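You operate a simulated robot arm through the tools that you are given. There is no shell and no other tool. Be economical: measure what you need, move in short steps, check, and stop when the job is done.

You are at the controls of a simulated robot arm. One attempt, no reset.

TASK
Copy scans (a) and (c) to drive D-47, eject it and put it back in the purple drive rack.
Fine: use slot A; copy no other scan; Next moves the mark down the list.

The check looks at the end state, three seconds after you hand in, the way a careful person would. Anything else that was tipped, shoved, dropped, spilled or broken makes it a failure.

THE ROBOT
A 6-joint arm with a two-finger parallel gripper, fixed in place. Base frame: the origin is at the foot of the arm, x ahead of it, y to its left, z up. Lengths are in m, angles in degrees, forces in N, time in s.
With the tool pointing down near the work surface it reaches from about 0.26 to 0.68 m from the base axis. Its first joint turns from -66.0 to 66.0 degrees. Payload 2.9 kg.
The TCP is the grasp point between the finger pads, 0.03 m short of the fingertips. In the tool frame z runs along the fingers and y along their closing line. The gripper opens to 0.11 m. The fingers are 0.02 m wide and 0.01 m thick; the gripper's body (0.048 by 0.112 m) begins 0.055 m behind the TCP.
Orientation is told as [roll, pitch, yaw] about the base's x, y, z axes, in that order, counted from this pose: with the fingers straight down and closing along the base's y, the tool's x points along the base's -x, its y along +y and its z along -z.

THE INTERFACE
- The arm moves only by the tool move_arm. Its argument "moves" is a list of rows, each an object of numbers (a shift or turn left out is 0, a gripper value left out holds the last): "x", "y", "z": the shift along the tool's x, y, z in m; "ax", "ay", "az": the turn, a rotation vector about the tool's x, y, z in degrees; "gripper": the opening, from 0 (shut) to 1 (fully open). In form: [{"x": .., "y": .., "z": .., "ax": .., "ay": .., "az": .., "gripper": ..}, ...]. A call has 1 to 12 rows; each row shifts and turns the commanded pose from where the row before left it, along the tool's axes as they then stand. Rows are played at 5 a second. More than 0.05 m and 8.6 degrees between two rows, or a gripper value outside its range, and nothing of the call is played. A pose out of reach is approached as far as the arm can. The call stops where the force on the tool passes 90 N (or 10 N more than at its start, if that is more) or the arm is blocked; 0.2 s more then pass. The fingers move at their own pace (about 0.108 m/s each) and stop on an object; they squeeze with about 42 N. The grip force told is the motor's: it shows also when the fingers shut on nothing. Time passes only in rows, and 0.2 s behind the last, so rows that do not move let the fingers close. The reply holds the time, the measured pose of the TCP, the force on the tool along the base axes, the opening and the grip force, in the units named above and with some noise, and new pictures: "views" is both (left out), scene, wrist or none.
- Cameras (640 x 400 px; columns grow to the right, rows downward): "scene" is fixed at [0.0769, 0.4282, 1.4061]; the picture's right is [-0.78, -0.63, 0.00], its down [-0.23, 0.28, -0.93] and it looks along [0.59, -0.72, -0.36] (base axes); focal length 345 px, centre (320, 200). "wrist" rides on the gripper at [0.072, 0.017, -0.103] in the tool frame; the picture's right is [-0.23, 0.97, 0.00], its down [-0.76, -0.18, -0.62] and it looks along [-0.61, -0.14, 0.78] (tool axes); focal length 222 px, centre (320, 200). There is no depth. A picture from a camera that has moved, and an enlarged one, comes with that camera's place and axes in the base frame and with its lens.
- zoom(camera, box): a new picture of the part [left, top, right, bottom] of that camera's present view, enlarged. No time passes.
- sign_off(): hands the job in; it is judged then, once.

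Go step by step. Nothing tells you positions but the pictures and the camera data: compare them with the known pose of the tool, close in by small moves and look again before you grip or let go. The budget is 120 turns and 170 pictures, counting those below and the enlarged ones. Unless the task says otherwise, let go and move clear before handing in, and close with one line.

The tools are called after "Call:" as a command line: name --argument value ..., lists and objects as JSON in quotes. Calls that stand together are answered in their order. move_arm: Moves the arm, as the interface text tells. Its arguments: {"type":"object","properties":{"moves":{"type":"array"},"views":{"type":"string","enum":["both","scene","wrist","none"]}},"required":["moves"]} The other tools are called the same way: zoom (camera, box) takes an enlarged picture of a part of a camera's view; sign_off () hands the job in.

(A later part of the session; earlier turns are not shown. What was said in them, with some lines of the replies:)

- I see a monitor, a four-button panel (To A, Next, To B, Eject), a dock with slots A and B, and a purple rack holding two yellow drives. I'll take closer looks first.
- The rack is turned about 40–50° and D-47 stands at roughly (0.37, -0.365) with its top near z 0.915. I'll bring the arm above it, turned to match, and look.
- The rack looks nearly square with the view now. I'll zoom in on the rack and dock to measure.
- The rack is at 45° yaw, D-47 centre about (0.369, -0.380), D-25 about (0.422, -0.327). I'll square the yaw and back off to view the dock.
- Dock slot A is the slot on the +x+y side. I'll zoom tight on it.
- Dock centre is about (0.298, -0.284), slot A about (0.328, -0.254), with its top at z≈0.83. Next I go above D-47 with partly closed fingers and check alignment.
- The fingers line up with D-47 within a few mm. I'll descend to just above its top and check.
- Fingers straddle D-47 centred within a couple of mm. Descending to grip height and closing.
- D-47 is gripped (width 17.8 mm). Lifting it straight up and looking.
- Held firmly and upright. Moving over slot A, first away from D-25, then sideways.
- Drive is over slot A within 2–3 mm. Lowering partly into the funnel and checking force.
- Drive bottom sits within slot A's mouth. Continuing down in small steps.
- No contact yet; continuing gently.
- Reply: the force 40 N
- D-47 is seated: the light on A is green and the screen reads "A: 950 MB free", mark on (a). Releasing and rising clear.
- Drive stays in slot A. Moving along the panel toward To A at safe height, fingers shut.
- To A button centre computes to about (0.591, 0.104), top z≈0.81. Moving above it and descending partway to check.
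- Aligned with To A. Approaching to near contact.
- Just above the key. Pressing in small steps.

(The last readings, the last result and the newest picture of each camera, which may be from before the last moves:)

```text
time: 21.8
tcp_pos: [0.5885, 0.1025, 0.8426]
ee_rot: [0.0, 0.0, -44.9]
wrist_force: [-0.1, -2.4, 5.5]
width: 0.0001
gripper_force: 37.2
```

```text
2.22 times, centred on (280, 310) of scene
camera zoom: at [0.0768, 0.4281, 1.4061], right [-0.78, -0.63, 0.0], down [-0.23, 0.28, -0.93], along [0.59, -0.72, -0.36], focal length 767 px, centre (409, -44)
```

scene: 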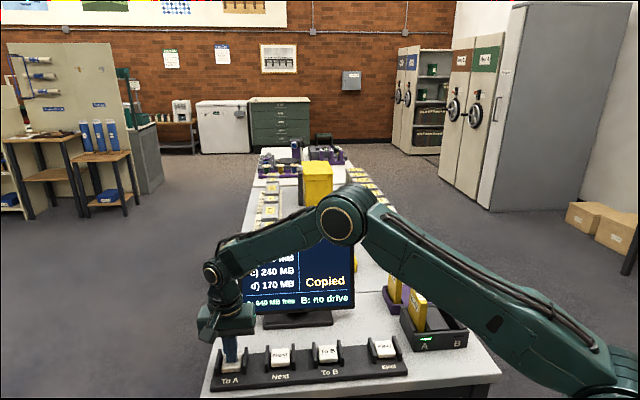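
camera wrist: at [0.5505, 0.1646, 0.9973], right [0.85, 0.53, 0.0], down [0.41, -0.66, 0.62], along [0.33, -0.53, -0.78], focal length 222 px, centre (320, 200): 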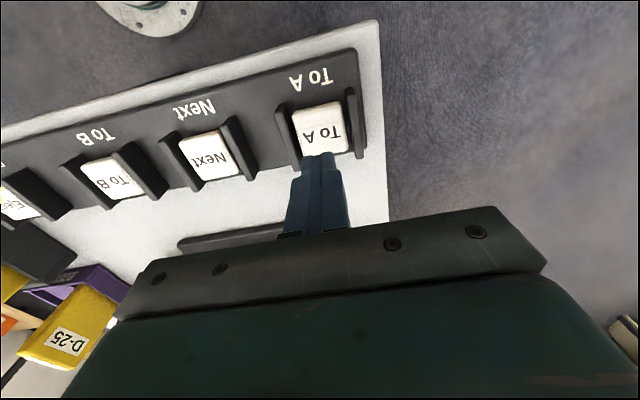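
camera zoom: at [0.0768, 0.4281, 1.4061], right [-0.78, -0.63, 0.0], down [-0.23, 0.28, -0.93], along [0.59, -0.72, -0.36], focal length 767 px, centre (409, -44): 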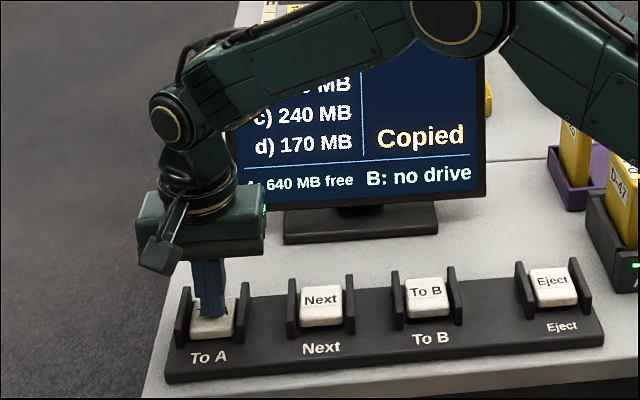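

Scan (a) copied: 640 MB free. Rising and moving to Next.

Call:
move_arm --moves '[{"z": -0.03}, {"z": -0.04}, {"y": -0.035}, {"y": -0.035}, {"y": -0.036}, {}]'

Call:
zoom --camera "wrist" --box '[220, 60, 420, 260]'

Call:
zoom --camera "scene" --box '[180, 220, 380, 400]'

```text
time: 23.2
tcp_pos: [0.5138, 0.0274, 0.9112]
ee_rot: [0.0, -0.1, -45.1]
wrist_force: [-0.2, -0.5, 0.3]
width: 0.0001
gripper_force: 38.2
camera wrist: at [0.474, 0.0902, 1.0146], right [0.85, 0.53, 0.0], down [0.41, -0.66, 0.62], along [0.33, -0.53, -0.78], focal length 222 px, centre (320, 200)
```

scene: 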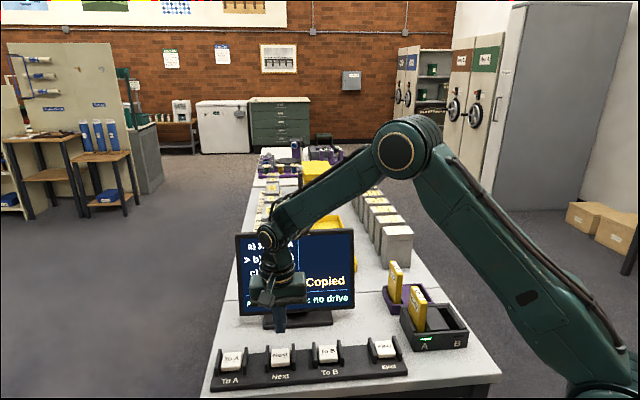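
wrist: 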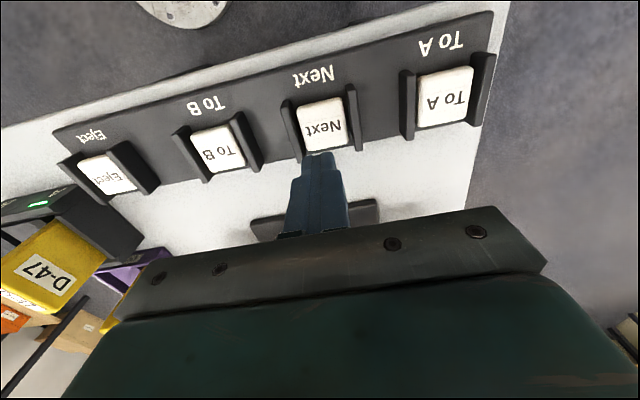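

```text
2.00 times, centred on (320, 160) of wrist
camera zoom: at [0.474, 0.0902, 1.0146], right [0.85, 0.53, 0.0], down [0.41, -0.66, 0.62], along [0.33, -0.53, -0.78], focal length 444 px, centre (320, 280)
```

zoom: 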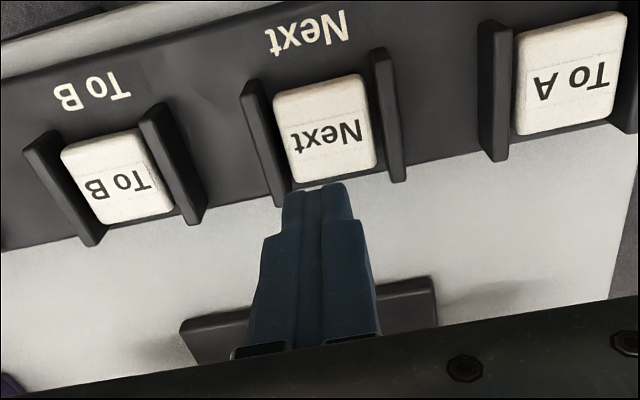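

```text
2.22 times, centred on (280, 310) of scene
camera zoom: at [0.0769, 0.4282, 1.4061], right [-0.78, -0.63, 0.0], down [-0.23, 0.28, -0.93], along [0.59, -0.72, -0.36], focal length 767 px, centre (409, -44)
```

zoom: 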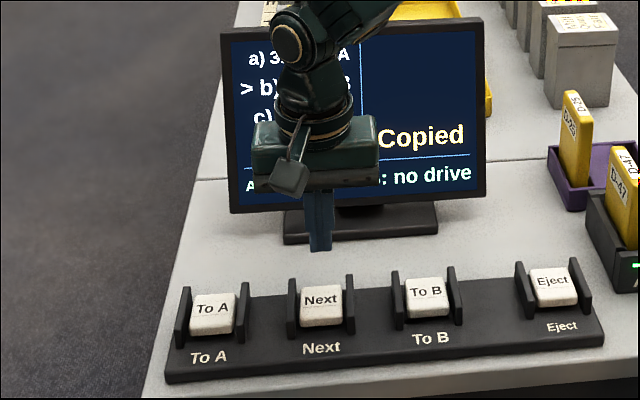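

The mark moved on by itself to (b) after the copy, so one Next press should bring it to (c). Aligned on Next; pressing.

Call:
move_arm --moves '[{"y": 0.0015, "z": 0.03}, {"z": 0.03}, {"z": 0.006}, {"z": 0.005}, {}]' --views "scene"

Call:
zoom --camera "scene" --box '[180, 220, 380, 400]'

```text
time: 24.4
tcp_pos: [0.5153, 0.0287, 0.8413]
ee_rot: [0.0, 0.0, -45.0]
wrist_force: [-3.1, 1.2, 5.2]
width: 0.0001
gripper_force: 37.9
```

scene: 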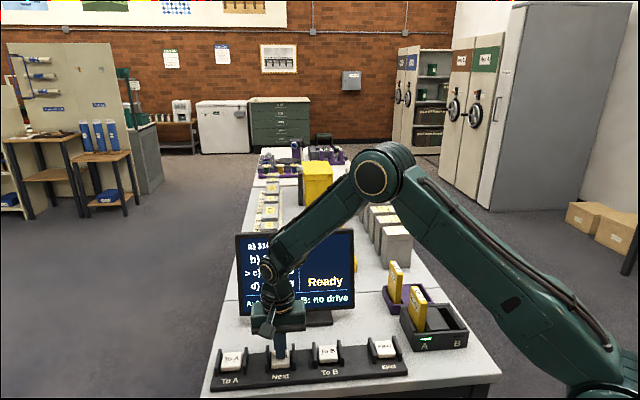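

```text
2.22 times, centred on (280, 310) of scene
camera zoom: at [0.0767, 0.4282, 1.4061], right [-0.78, -0.63, 0.0], down [-0.23, 0.28, -0.93], along [0.59, -0.72, -0.36], focal length 767 px, centre (409, -44)
```

zoom: 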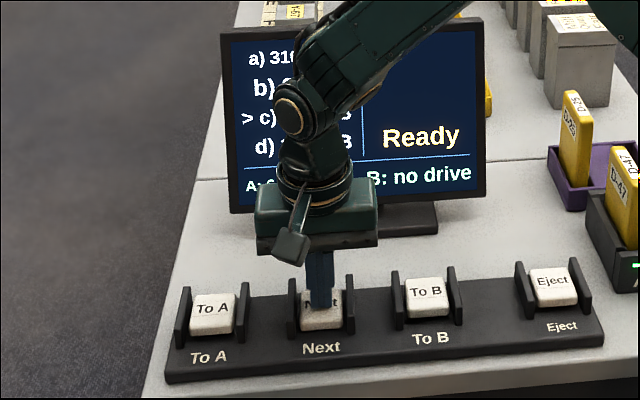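

The mark is at (c). Rising and going back above To A, and I'll verify the screen before pressing.

Call:
move_arm --moves '[{"z": -0.03}, {"z": -0.04}, {"y": 0.035}, {"y": 0.035}, {"y": 0.035}, {}]'

Call:
zoom --camera "scene" --box '[180, 220, 380, 400]'

Call:
zoom --camera "wrist" --box '[220, 60, 420, 260]'

```text
time: 25.8
tcp_pos: [0.5914, 0.105, 0.9079]
ee_rot: [0.0, 0.1, -45.0]
wrist_force: [0.1, -0.6, -0.2]
width: 0.0001
gripper_force: 37.5
camera wrist: at [0.5522, 0.1677, 1.0121], right [0.85, 0.53, 0.0], down [0.41, -0.66, 0.62], along [0.33, -0.53, -0.78], focal length 222 px, centre (320, 200)
```

scene: 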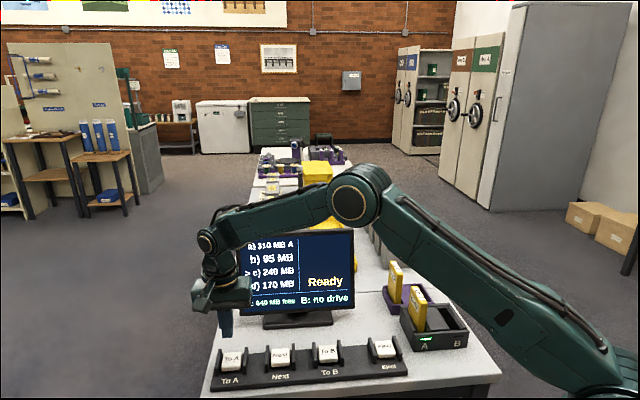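
wrist: 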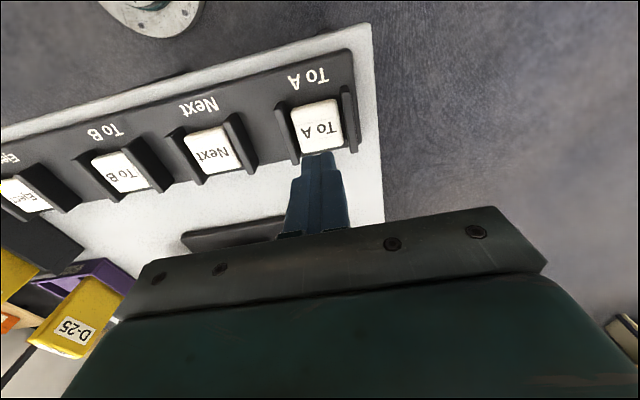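

```text
2.22 times, centred on (280, 310) of scene
camera zoom: at [0.0769, 0.4282, 1.4061], right [-0.78, -0.63, 0.0], down [-0.23, 0.28, -0.93], along [0.59, -0.72, -0.36], focal length 767 px, centre (409, -44)
```

zoom: 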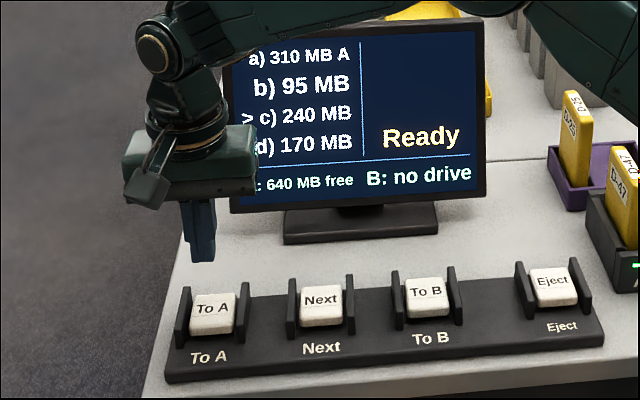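

```text
2.00 times, centred on (320, 160) of wrist
camera zoom: at [0.5522, 0.1677, 1.0121], right [0.85, 0.53, 0.0], down [0.41, -0.66, 0.62], along [0.33, -0.53, -0.78], focal length 444 px, centre (320, 280)
```

zoom: 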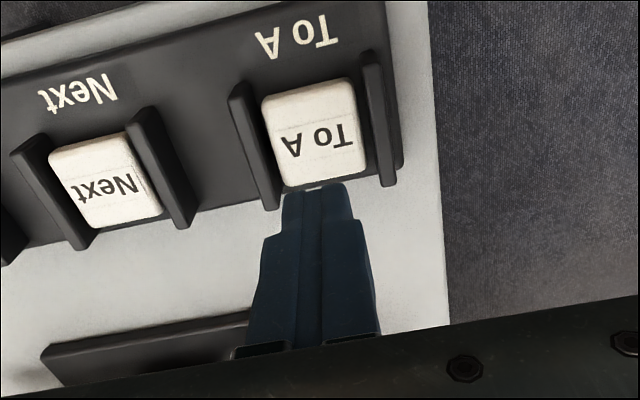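

Mark confirmed on (c), (a) tagged "A". Pressing To A.

Call:
move_arm --moves '[{"y": -0.003, "z": 0.03}, {"z": 0.027}, {"z": 0.006}, {"z": 0.005}, {}]' --views "scene"

Call:
zoom --camera "scene" --box '[180, 220, 380, 400]'

```text
time: 27.0
tcp_pos: [0.5883, 0.1005, 0.8448]
ee_rot: [0.0, 0.0, -44.9]
wrist_force: [-1.3, 1.6, 3.5]
width: 0.0
gripper_force: 38.6
```

scene: 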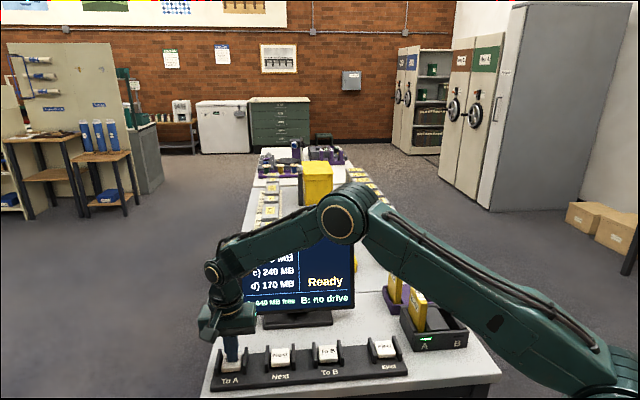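

```text
2.22 times, centred on (280, 310) of scene
camera zoom: at [0.0768, 0.4282, 1.4061], right [-0.78, -0.63, 0.0], down [-0.23, 0.28, -0.93], along [0.59, -0.72, -0.36], focal length 767 px, centre (409, -44)
```

zoom: 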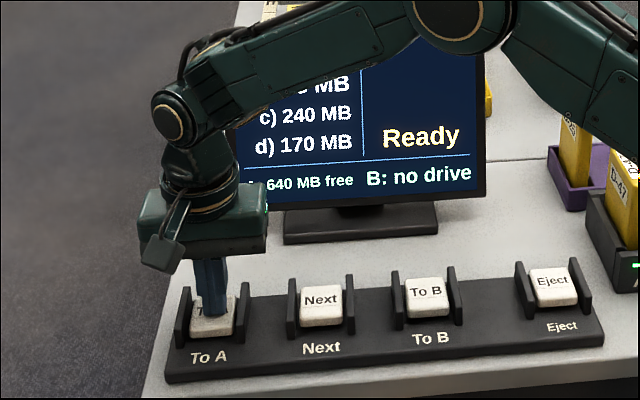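

Contact, but not registered yet (still 640 MB). Pressing a few mm further.

Call:
move_arm --moves '[{"z": 0.003}, {}]' --views "none"

Call:
zoom --camera "scene" --box '[180, 220, 380, 400]'

```text
time: 27.6
tcp_pos: [0.588, 0.1003, 0.8412]
ee_rot: [0.0, 0.0, -45.1]
wrist_force: [-3.1, 1.9, 7.5]
width: 0.0001
gripper_force: 37.8
```

```text
2.22 times, centred on (280, 310) of scene
camera zoom: at [0.0767, 0.4282, 1.4061], right [-0.78, -0.63, 0.0], down [-0.23, 0.28, -0.93], along [0.59, -0.72, -0.36], focal length 767 px, centre (409, -44)
```

zoom: 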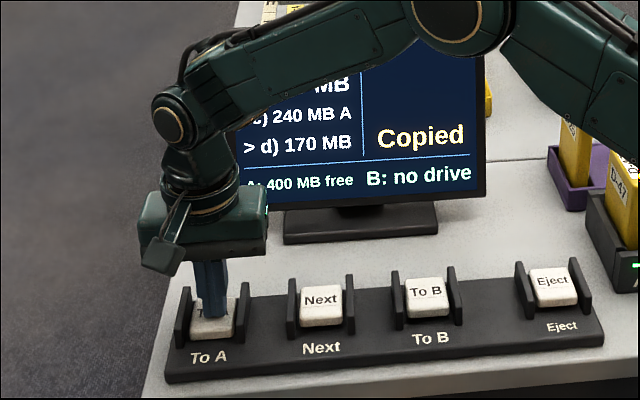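

(c) copied: 400 MB free. Now rising and moving to Eject.

Call:
move_arm --moves '[{"z": -0.035}, {"z": -0.045}, {"y": -0.042}, {"y": -0.042}, {"y": -0.042}, {"y": -0.042}, {"y": -0.042}, {"y": -0.042}, {"y": -0.042}, {"y": -0.042}, {}]'

Call:
zoom --camera "wrist" --box '[220, 60, 420, 260]'

Call:
zoom --camera "scene" --box '[220, 220, 480, 380]'

```text
time: 30.0
tcp_pos: [0.3501, -0.1382, 0.9207]
ee_rot: [0.0, 0.0, -45.0]
wrist_force: [0.1, 0.3, 0.9]
width: 0.0
gripper_force: 37.6
camera wrist: at [0.3106, -0.0751, 1.0241], right [0.85, 0.53, 0.0], down [0.41, -0.66, 0.62], along [0.33, -0.53, -0.78], focal length 222 px, centre (320, 200)
```

scene: 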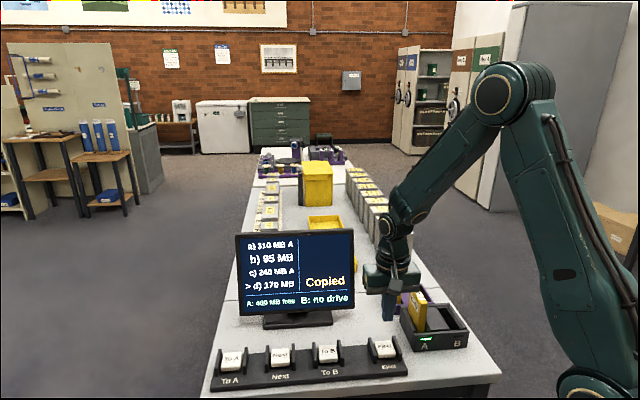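
wrist: 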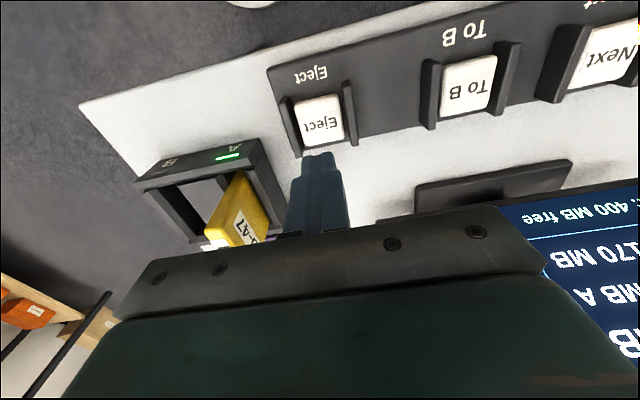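

```text
2.00 times, centred on (320, 160) of wrist
camera zoom: at [0.3106, -0.0751, 1.0241], right [0.85, 0.53, 0.0], down [0.41, -0.66, 0.62], along [0.33, -0.53, -0.78], focal length 444 px, centre (320, 280)
```

zoom: 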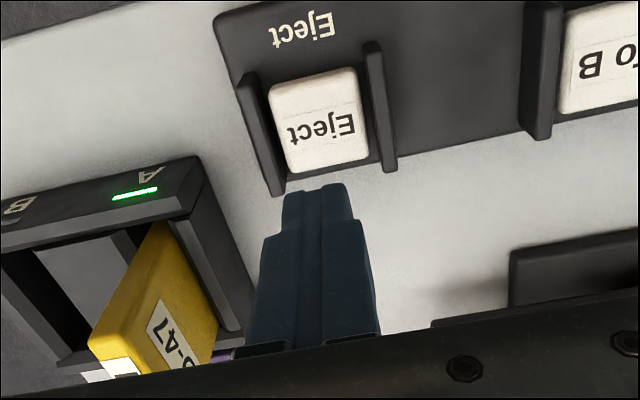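

```text
2.46 times, centred on (350, 300) of scene
camera zoom: at [0.0769, 0.4282, 1.4061], right [-0.78, -0.63, 0.0], down [-0.23, 0.28, -0.93], along [0.59, -0.72, -0.36], focal length 850 px, centre (246, -46)
```

zoom: 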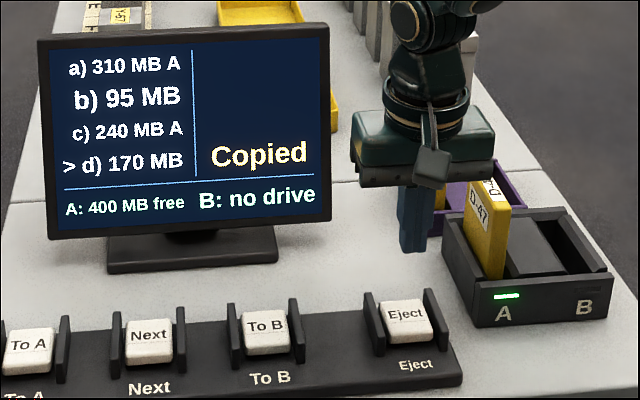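

Aligned on Eject, (a) and (c) both tagged "A" on the screen. Pressing Eject.

Call:
move_arm --moves '[{"z": 0.035}, {"z": 0.033}, {"z": 0.008}, {"z": 0.005}, {}]' --views "scene"

Call:
zoom --camera "scene" --box '[220, 220, 480, 380]'

```text
time: 31.2
tcp_pos: [0.3513, -0.1377, 0.8408]
ee_rot: [0.2, -0.1, -44.9]
wrist_force: [-4.3, 2.9, 29.6]
width: 0.0
gripper_force: 37.8
```

scene: 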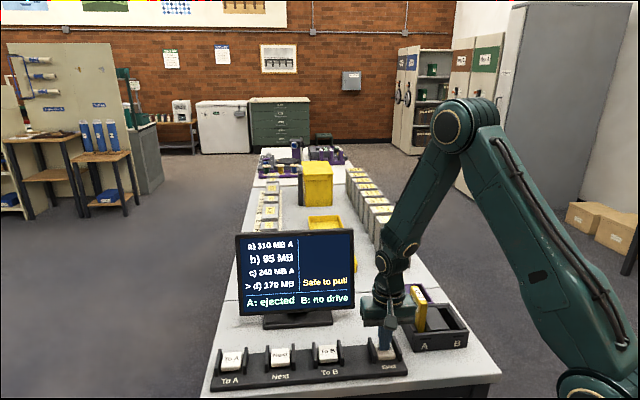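

```text
2.46 times, centred on (350, 300) of scene
camera zoom: at [0.0764, 0.4284, 1.406], right [-0.78, -0.63, 0.0], down [-0.23, 0.28, -0.93], along [0.59, -0.72, -0.36], focal length 850 px, centre (246, -46)
```

zoom: 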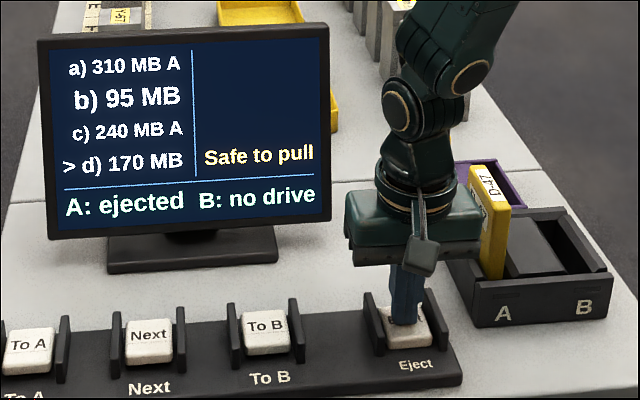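

Ejected, "Safe to pull". Rising and going back above D-47 in slot A with fingers half open.

Call:
move_arm --moves '[{"z": -0.03}, {"z": -0.045}, {"z": -0.045}, {"z": -0.04}, {"y": -0.0485, "gripper": 0.42}, {"y": -0.0485}, {"x": -0.03}, {"x": -0.031}, {"z": 0.03}, {}]'

Call:
zoom --camera "wrist" --box '[220, 60, 420, 260]'

Call:
zoom --camera "scene" --box '[370, 230, 490, 350]'

```text
time: 33.4
tcp_pos: [0.3246, -0.2487, 0.9678]
ee_rot: [0.0, 0.0, -45.0]
wrist_force: [0.3, -0.1, -0.3]
width: 0.0462
gripper_force: 0.0
camera wrist: at [0.2852, -0.1862, 1.0713], right [0.85, 0.53, 0.0], down [0.41, -0.66, 0.62], along [0.33, -0.53, -0.78], focal length 222 px, centre (320, 200)
```

scene: 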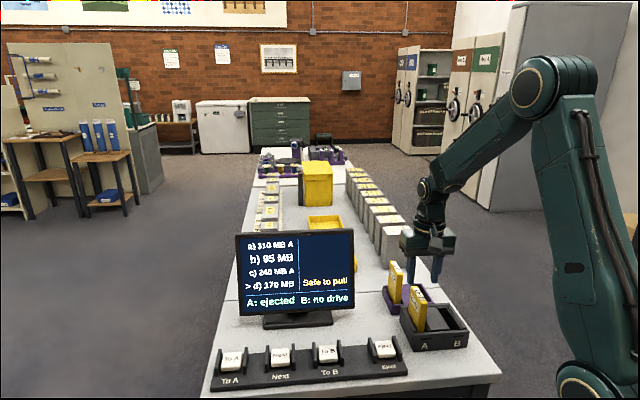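
wrist: 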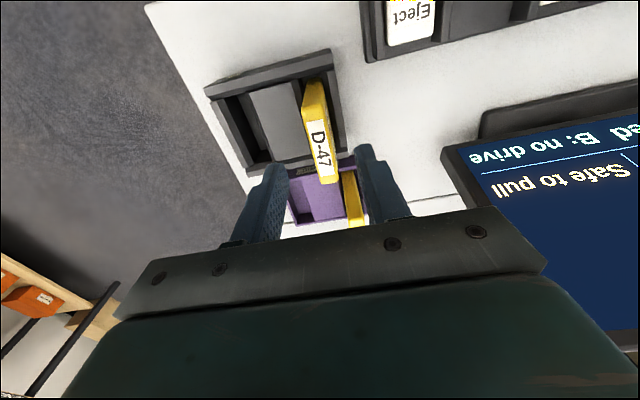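

```text
2.00 times, centred on (320, 160) of wrist
camera zoom: at [0.2852, -0.1862, 1.0713], right [0.85, 0.53, 0.0], down [0.41, -0.66, 0.62], along [0.33, -0.53, -0.78], focal length 444 px, centre (320, 280)
```

zoom: 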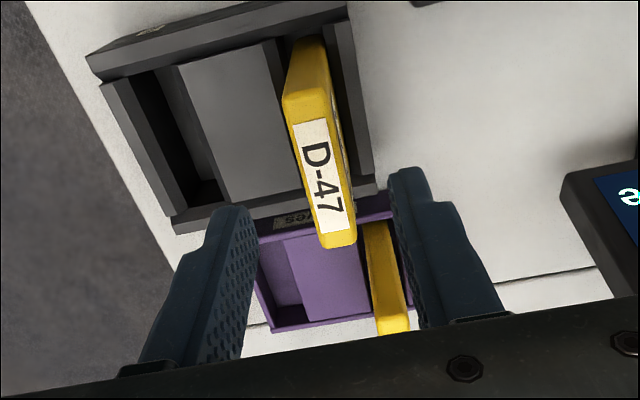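

```text
3.33 times, centred on (430, 290) of scene
camera zoom: at [0.0769, 0.4282, 1.4061], right [-0.78, -0.63, 0.0], down [-0.23, 0.28, -0.93], along [0.59, -0.72, -0.36], focal length 1150 px, centre (-47, -100)
```

zoom: 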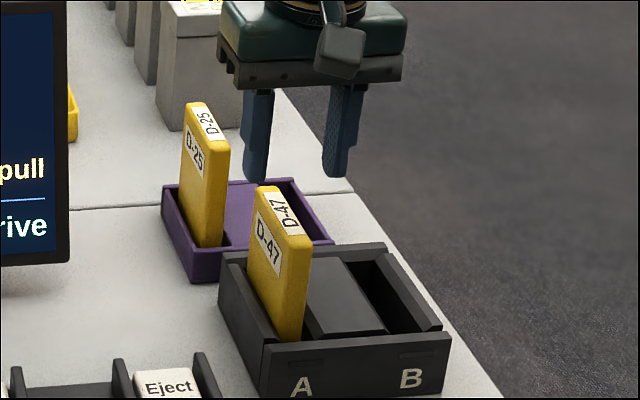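

Aligned over D-47. Descending to the same grip height and closing.

Call:
move_arm --moves '[{"z": 0.03}, {"z": 0.03}, {"z": 0.03}, {}, {"gripper": 0}, {}, {}, {}]'

```text
time: 35.2
tcp_pos: [0.3238, -0.2498, 0.8768]
ee_rot: [0.0, 0.0, -45.1]
wrist_force: [-7.4, -8.8, -3.7]
width: 0.0176
gripper_force: 42.2
camera wrist: at [0.2856, -0.1857, 0.981], right [0.85, 0.53, 0.0], down [0.41, -0.66, 0.62], along [0.33, -0.53, -0.78], focal length 222 px, centre (320, 200)
```

scene: 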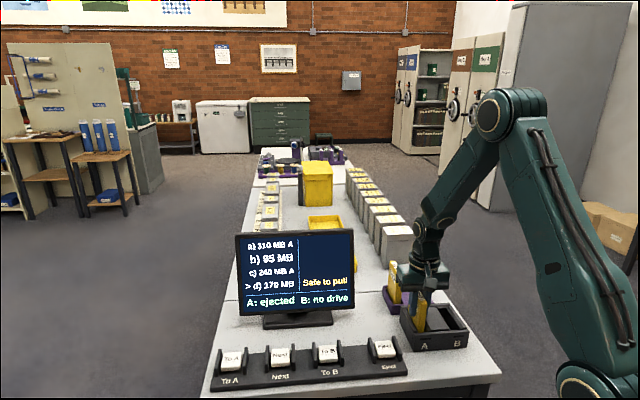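
wrist: 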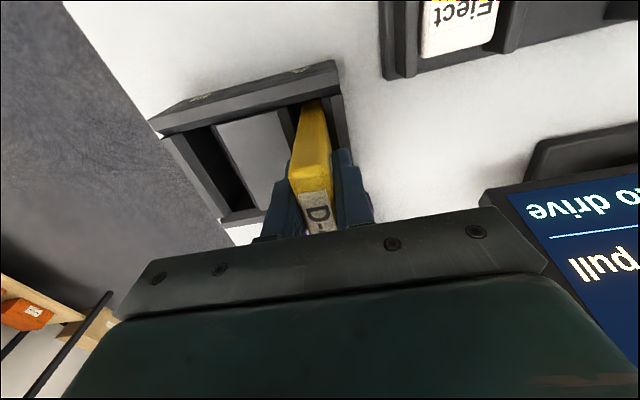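

Gripped. Lifting straight up, then sideways and over the rack.

Call:
move_arm --moves '[{"z": -0.02}, {"z": -0.03}, {"z": -0.045}, {"z": -0.045}, {"y": -0.031}, {"y": -0.031}, {"x": -0.04}, {"x": -0.04}, {"x": -0.0395}, {}]'

Call:
zoom --camera "wrist" --box '[220, 60, 420, 260]'

Call:
zoom --camera "scene" --box '[370, 190, 490, 310]'

```text
time: 37.4
tcp_pos: [0.3669, -0.377, 1.0163]
ee_rot: [0.0, 0.0, -45.0]
wrist_force: [0.1, 0.1, -1.3]
width: 0.0176
gripper_force: 41.7
camera wrist: at [0.3283, -0.315, 1.1204], right [0.85, 0.53, 0.0], down [0.41, -0.66, 0.62], along [0.33, -0.53, -0.78], focal length 222 px, centre (320, 200)
```

scene: 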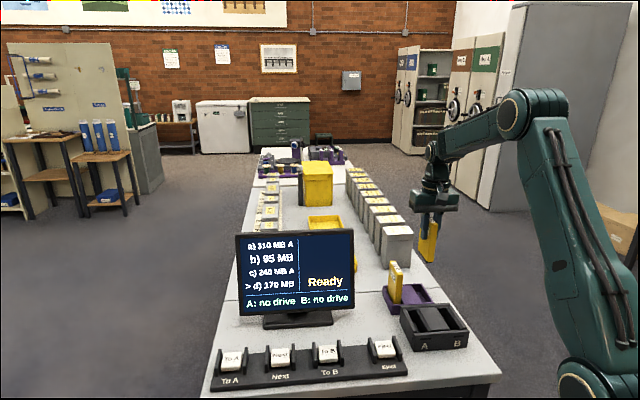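
wrist: 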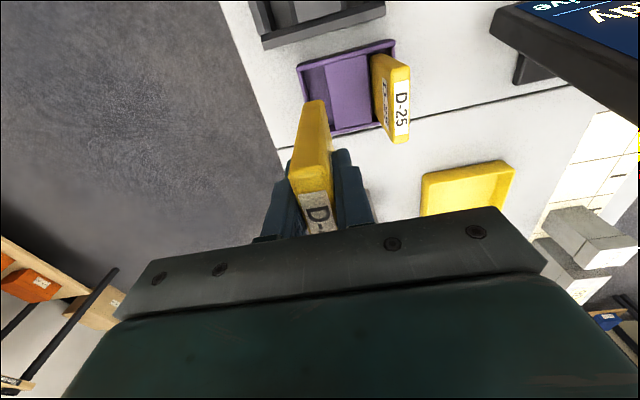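

```text
2.00 times, centred on (320, 160) of wrist
camera zoom: at [0.3283, -0.315, 1.1204], right [0.85, 0.53, 0.0], down [0.41, -0.66, 0.62], along [0.33, -0.53, -0.78], focal length 444 px, centre (320, 280)
```

zoom: 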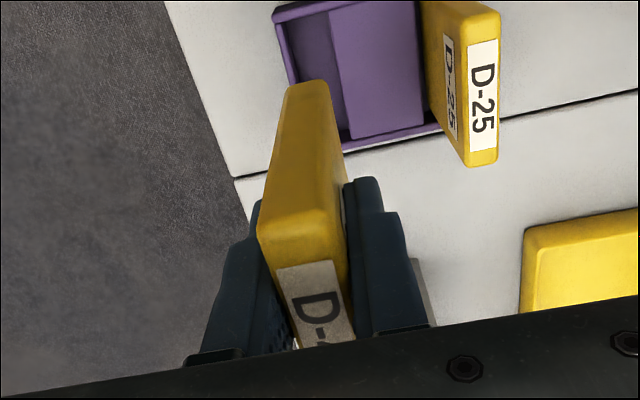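

```text
3.33 times, centred on (430, 250) of scene
camera zoom: at [0.0769, 0.4281, 1.4061], right [-0.78, -0.63, 0.0], down [-0.23, 0.28, -0.93], along [0.59, -0.72, -0.36], focal length 1150 px, centre (-47, 33)
```

zoom: 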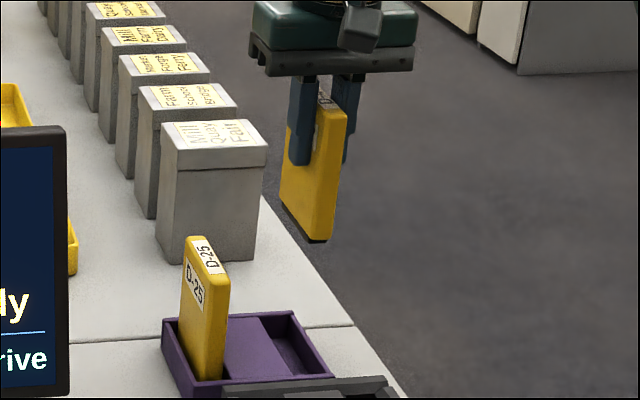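

The view matches the one just after the first lift, so I'm on the rack's empty slot. Lowering partway.

Call:
move_arm --moves '[{"z": 0.04}, {"z": 0.03}, {"z": 0.02}, {"z": 0.01}, {}]'

Call:
zoom --camera "wrist" --box '[250, 30, 380, 160]'

Call:
zoom --camera "scene" --box '[370, 220, 470, 320]'

```text
time: 38.6
tcp_pos: [0.3658, -0.3781, 0.9177]
ee_rot: [0.0, 0.0, -45.0]
wrist_force: [0.6, 0.5, -1.6]
width: 0.0176
gripper_force: 42.0
camera wrist: at [0.3266, -0.315, 1.0209], right [0.85, 0.53, 0.0], down [0.41, -0.66, 0.62], along [0.33, -0.53, -0.78], focal length 222 px, centre (320, 200)
```

scene: 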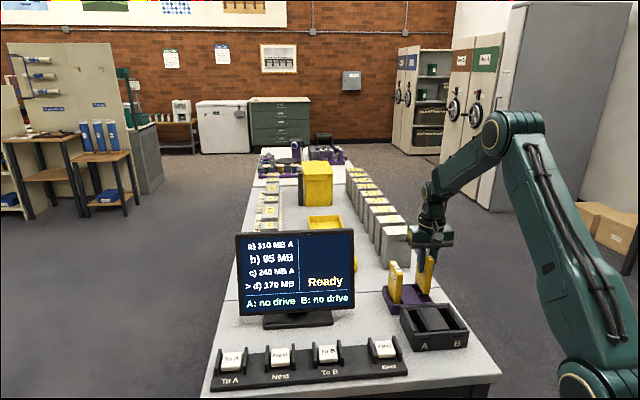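
wrist: 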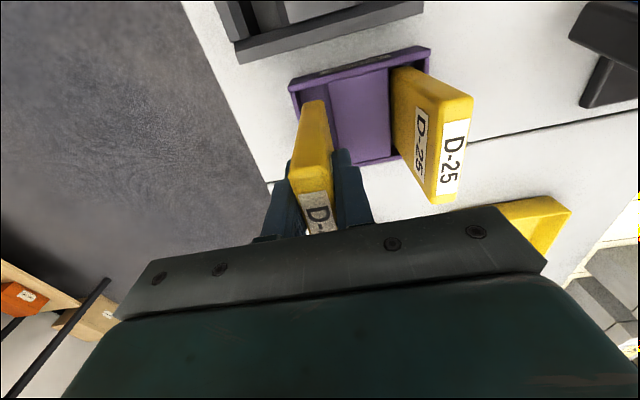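

```text
3.08 times, centred on (315, 95) of wrist
camera zoom: at [0.3266, -0.315, 1.0209], right [0.85, 0.53, 0.0], down [0.41, -0.66, 0.62], along [0.33, -0.53, -0.78], focal length 684 px, centre (335, 523)
```

zoom: 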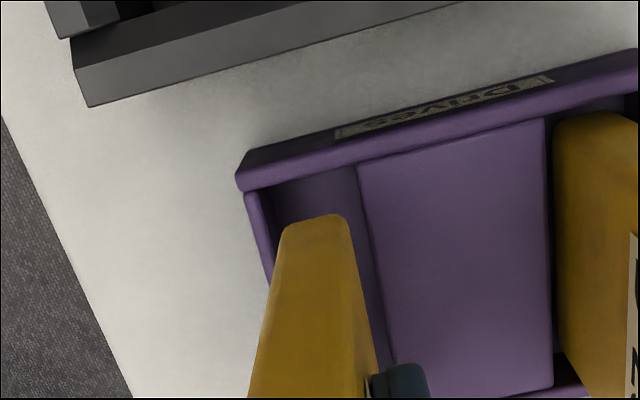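

```text
4.00 times, centred on (420, 270) of scene
camera zoom: at [0.0769, 0.4282, 1.4061], right [-0.78, -0.63, 0.0], down [-0.23, 0.28, -0.93], along [0.59, -0.72, -0.36], focal length 1380 px, centre (-80, -80)
```

zoom: 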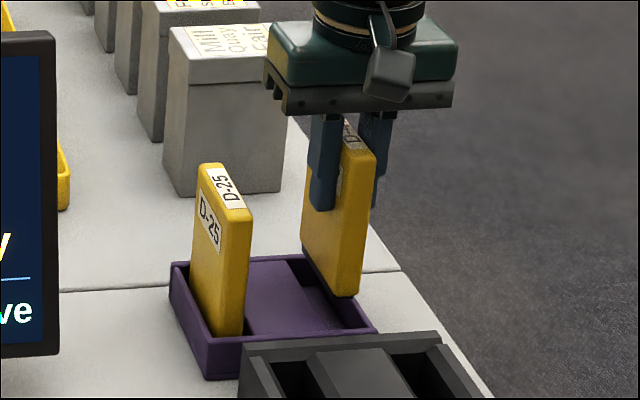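

The drive is above its slot with margin both sides. Lowering to the bottom in small steps.

Call:
move_arm --moves '[{"z": 0.01}, {"z": 0.01}, {"z": 0.008}, {"z": 0.006}, {"z": 0.003}, {}]'

Call:
zoom --camera "wrist" --box '[250, 30, 380, 160]'

Call:
zoom --camera "scene" --box '[370, 220, 470, 320]'

```text
time: 40.0
tcp_pos: [0.3656, -0.3765, 0.8809]
ee_rot: [0.0, 0.0, -45.1]
wrist_force: [0.1, -0.5, -2.5]
width: 0.0176
gripper_force: 41.9
camera wrist: at [0.3269, -0.3143, 0.9847], right [0.85, 0.53, 0.0], down [0.41, -0.66, 0.62], along [0.33, -0.53, -0.78], focal length 222 px, centre (320, 200)
```

scene: 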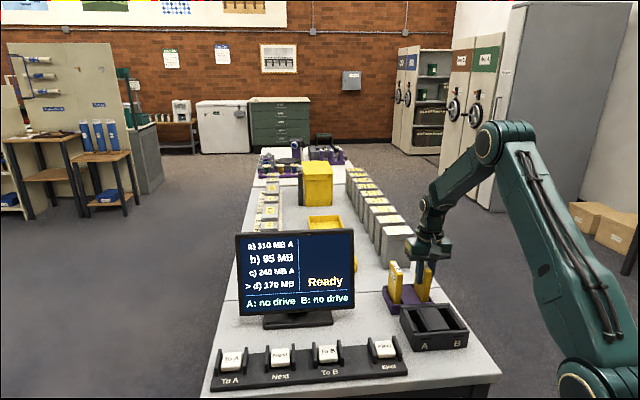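
wrist: 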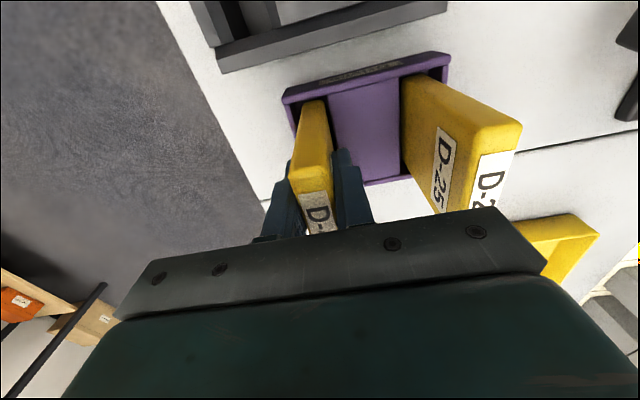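

```text
3.08 times, centred on (315, 95) of wrist
camera zoom: at [0.3269, -0.3143, 0.9847], right [0.85, 0.53, 0.0], down [0.41, -0.66, 0.62], along [0.33, -0.53, -0.78], focal length 684 px, centre (335, 523)
```

zoom: 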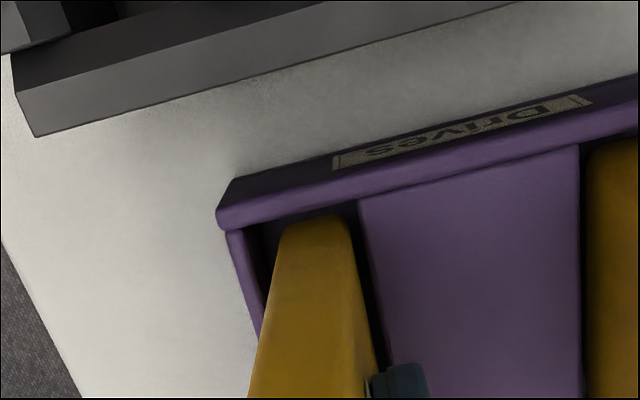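

```text
4.00 times, centred on (420, 270) of scene
camera zoom: at [0.0769, 0.4282, 1.4061], right [-0.78, -0.63, 0.0], down [-0.23, 0.28, -0.93], along [0.59, -0.72, -0.36], focal length 1380 px, centre (-80, -80)
```

zoom: 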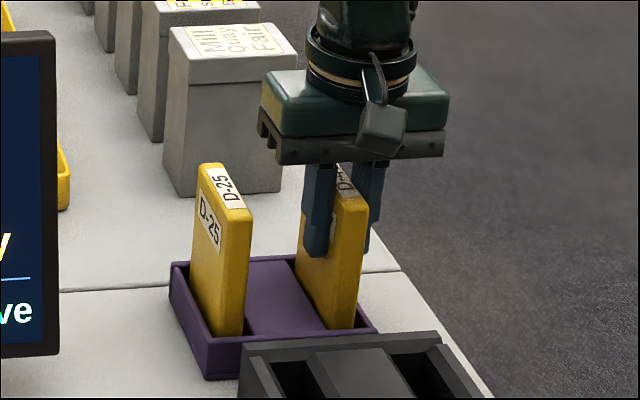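

In its slot, a few mm from the floor. Seating until light contact.

Call:
move_arm --moves '[{"z": 0.002}, {"z": 0.002}, {}]' --views "none"

```text
time: 40.8
tcp_pos: [0.3668, -0.3782, 0.8773]
ee_rot: [0.0, 0.0, -44.9]
wrist_force: [-0.6, 0.4, -1.5]
width: 0.0178
gripper_force: 42.1
```

Call:
move_arm --moves '[{"z": 0.002}, {"z": 0.002}, {}]' --views "none"

```text
time: 41.6
tcp_pos: [0.3674, -0.3792, 0.8771]
ee_rot: [0.0, -0.3, -45.1]
wrist_force: [-7.8, 6.4, 38.5]
width: 0.0179
gripper_force: 41.1
```

The drive has touched the rack floor. Easing off, opening and rising clear.

Call:
move_arm --moves '[{"z": -0.003}, {"gripper": 0.4}, {}, {}, {"z": -0.03}, {"z": -0.04}, {"z": -0.045}, {"z": -0.045}, {"x": 0.04}, {"x": 0.04}, {}]'

Call:
zoom --camera "scene" --box '[370, 220, 490, 360]'

Call:
zoom --camera "scene" --box '[200, 220, 420, 400]'

```text
time: 44.0
tcp_pos: [0.3108, -0.3177, 1.0375]
ee_rot: [0.0, 0.0, -45.0]
wrist_force: [0.2, -0.1, -1.4]
width: 0.0441
gripper_force: 0.0
camera wrist: at [0.2716, -0.2554, 1.1411], right [0.85, 0.53, 0.0], down [0.41, -0.66, 0.62], along [0.33, -0.53, -0.78], focal length 222 px, centre (320, 200)
```

scene: 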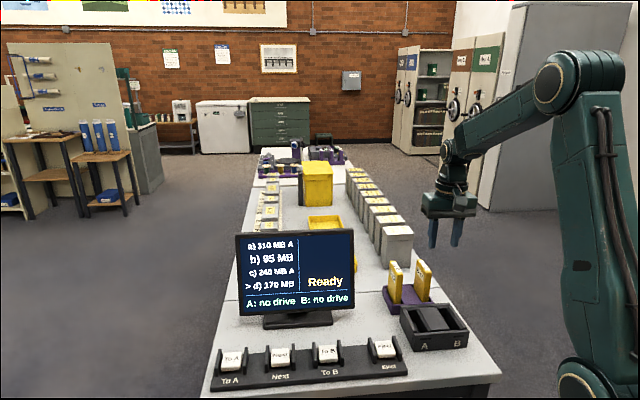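
wrist: 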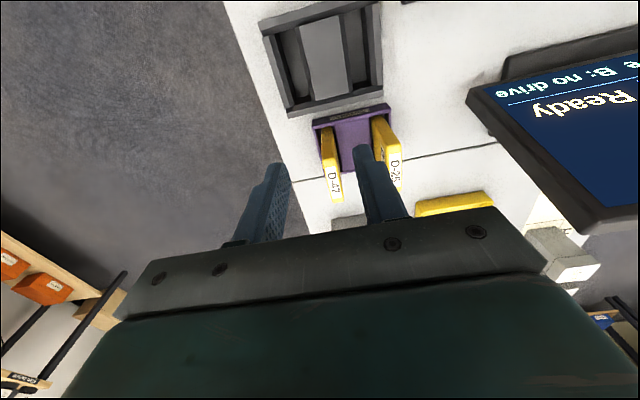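

```text
2.86 times, centred on (430, 290) of scene
camera zoom: at [0.0769, 0.4282, 1.4061], right [-0.78, -0.63, 0.0], down [-0.23, 0.28, -0.93], along [0.59, -0.72, -0.36], focal length 986 px, centre (6, -57)
```

zoom: 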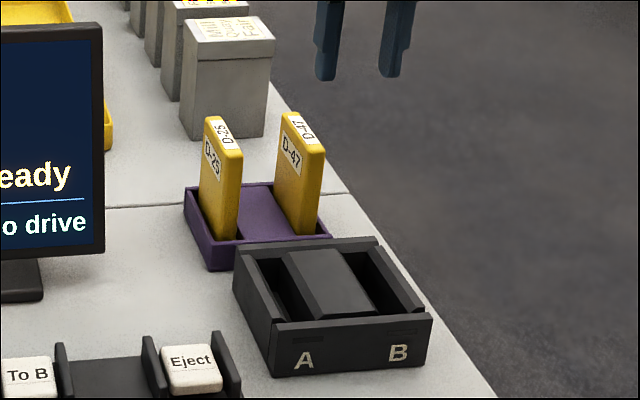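

```text
2.22 times, centred on (310, 310) of scene
camera zoom: at [0.0769, 0.4282, 1.4061], right [-0.78, -0.63, 0.0], down [-0.23, 0.28, -0.93], along [0.59, -0.72, -0.36], focal length 767 px, centre (342, -44)
```

zoom: 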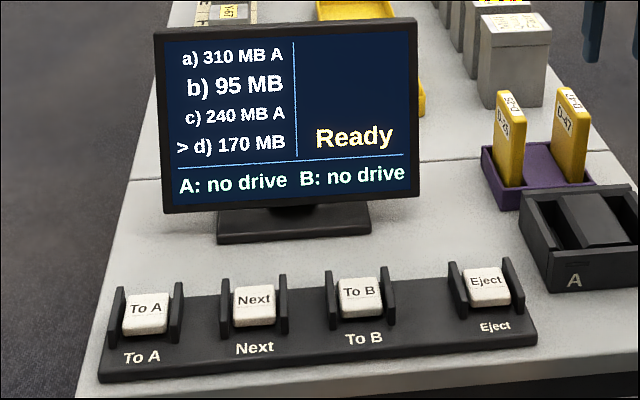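

D-47 stands upright back in its rack slot, the dock is empty, only (a) and (c) carry the copied tag, and the arm is clear, so I'm handing in.

Call:
sign_off

```text
The job is handed in.
```

Scans (a) and (c), and no others, were copied to D-47 in slot A. The drive was then ejected and put back in the purple rack.
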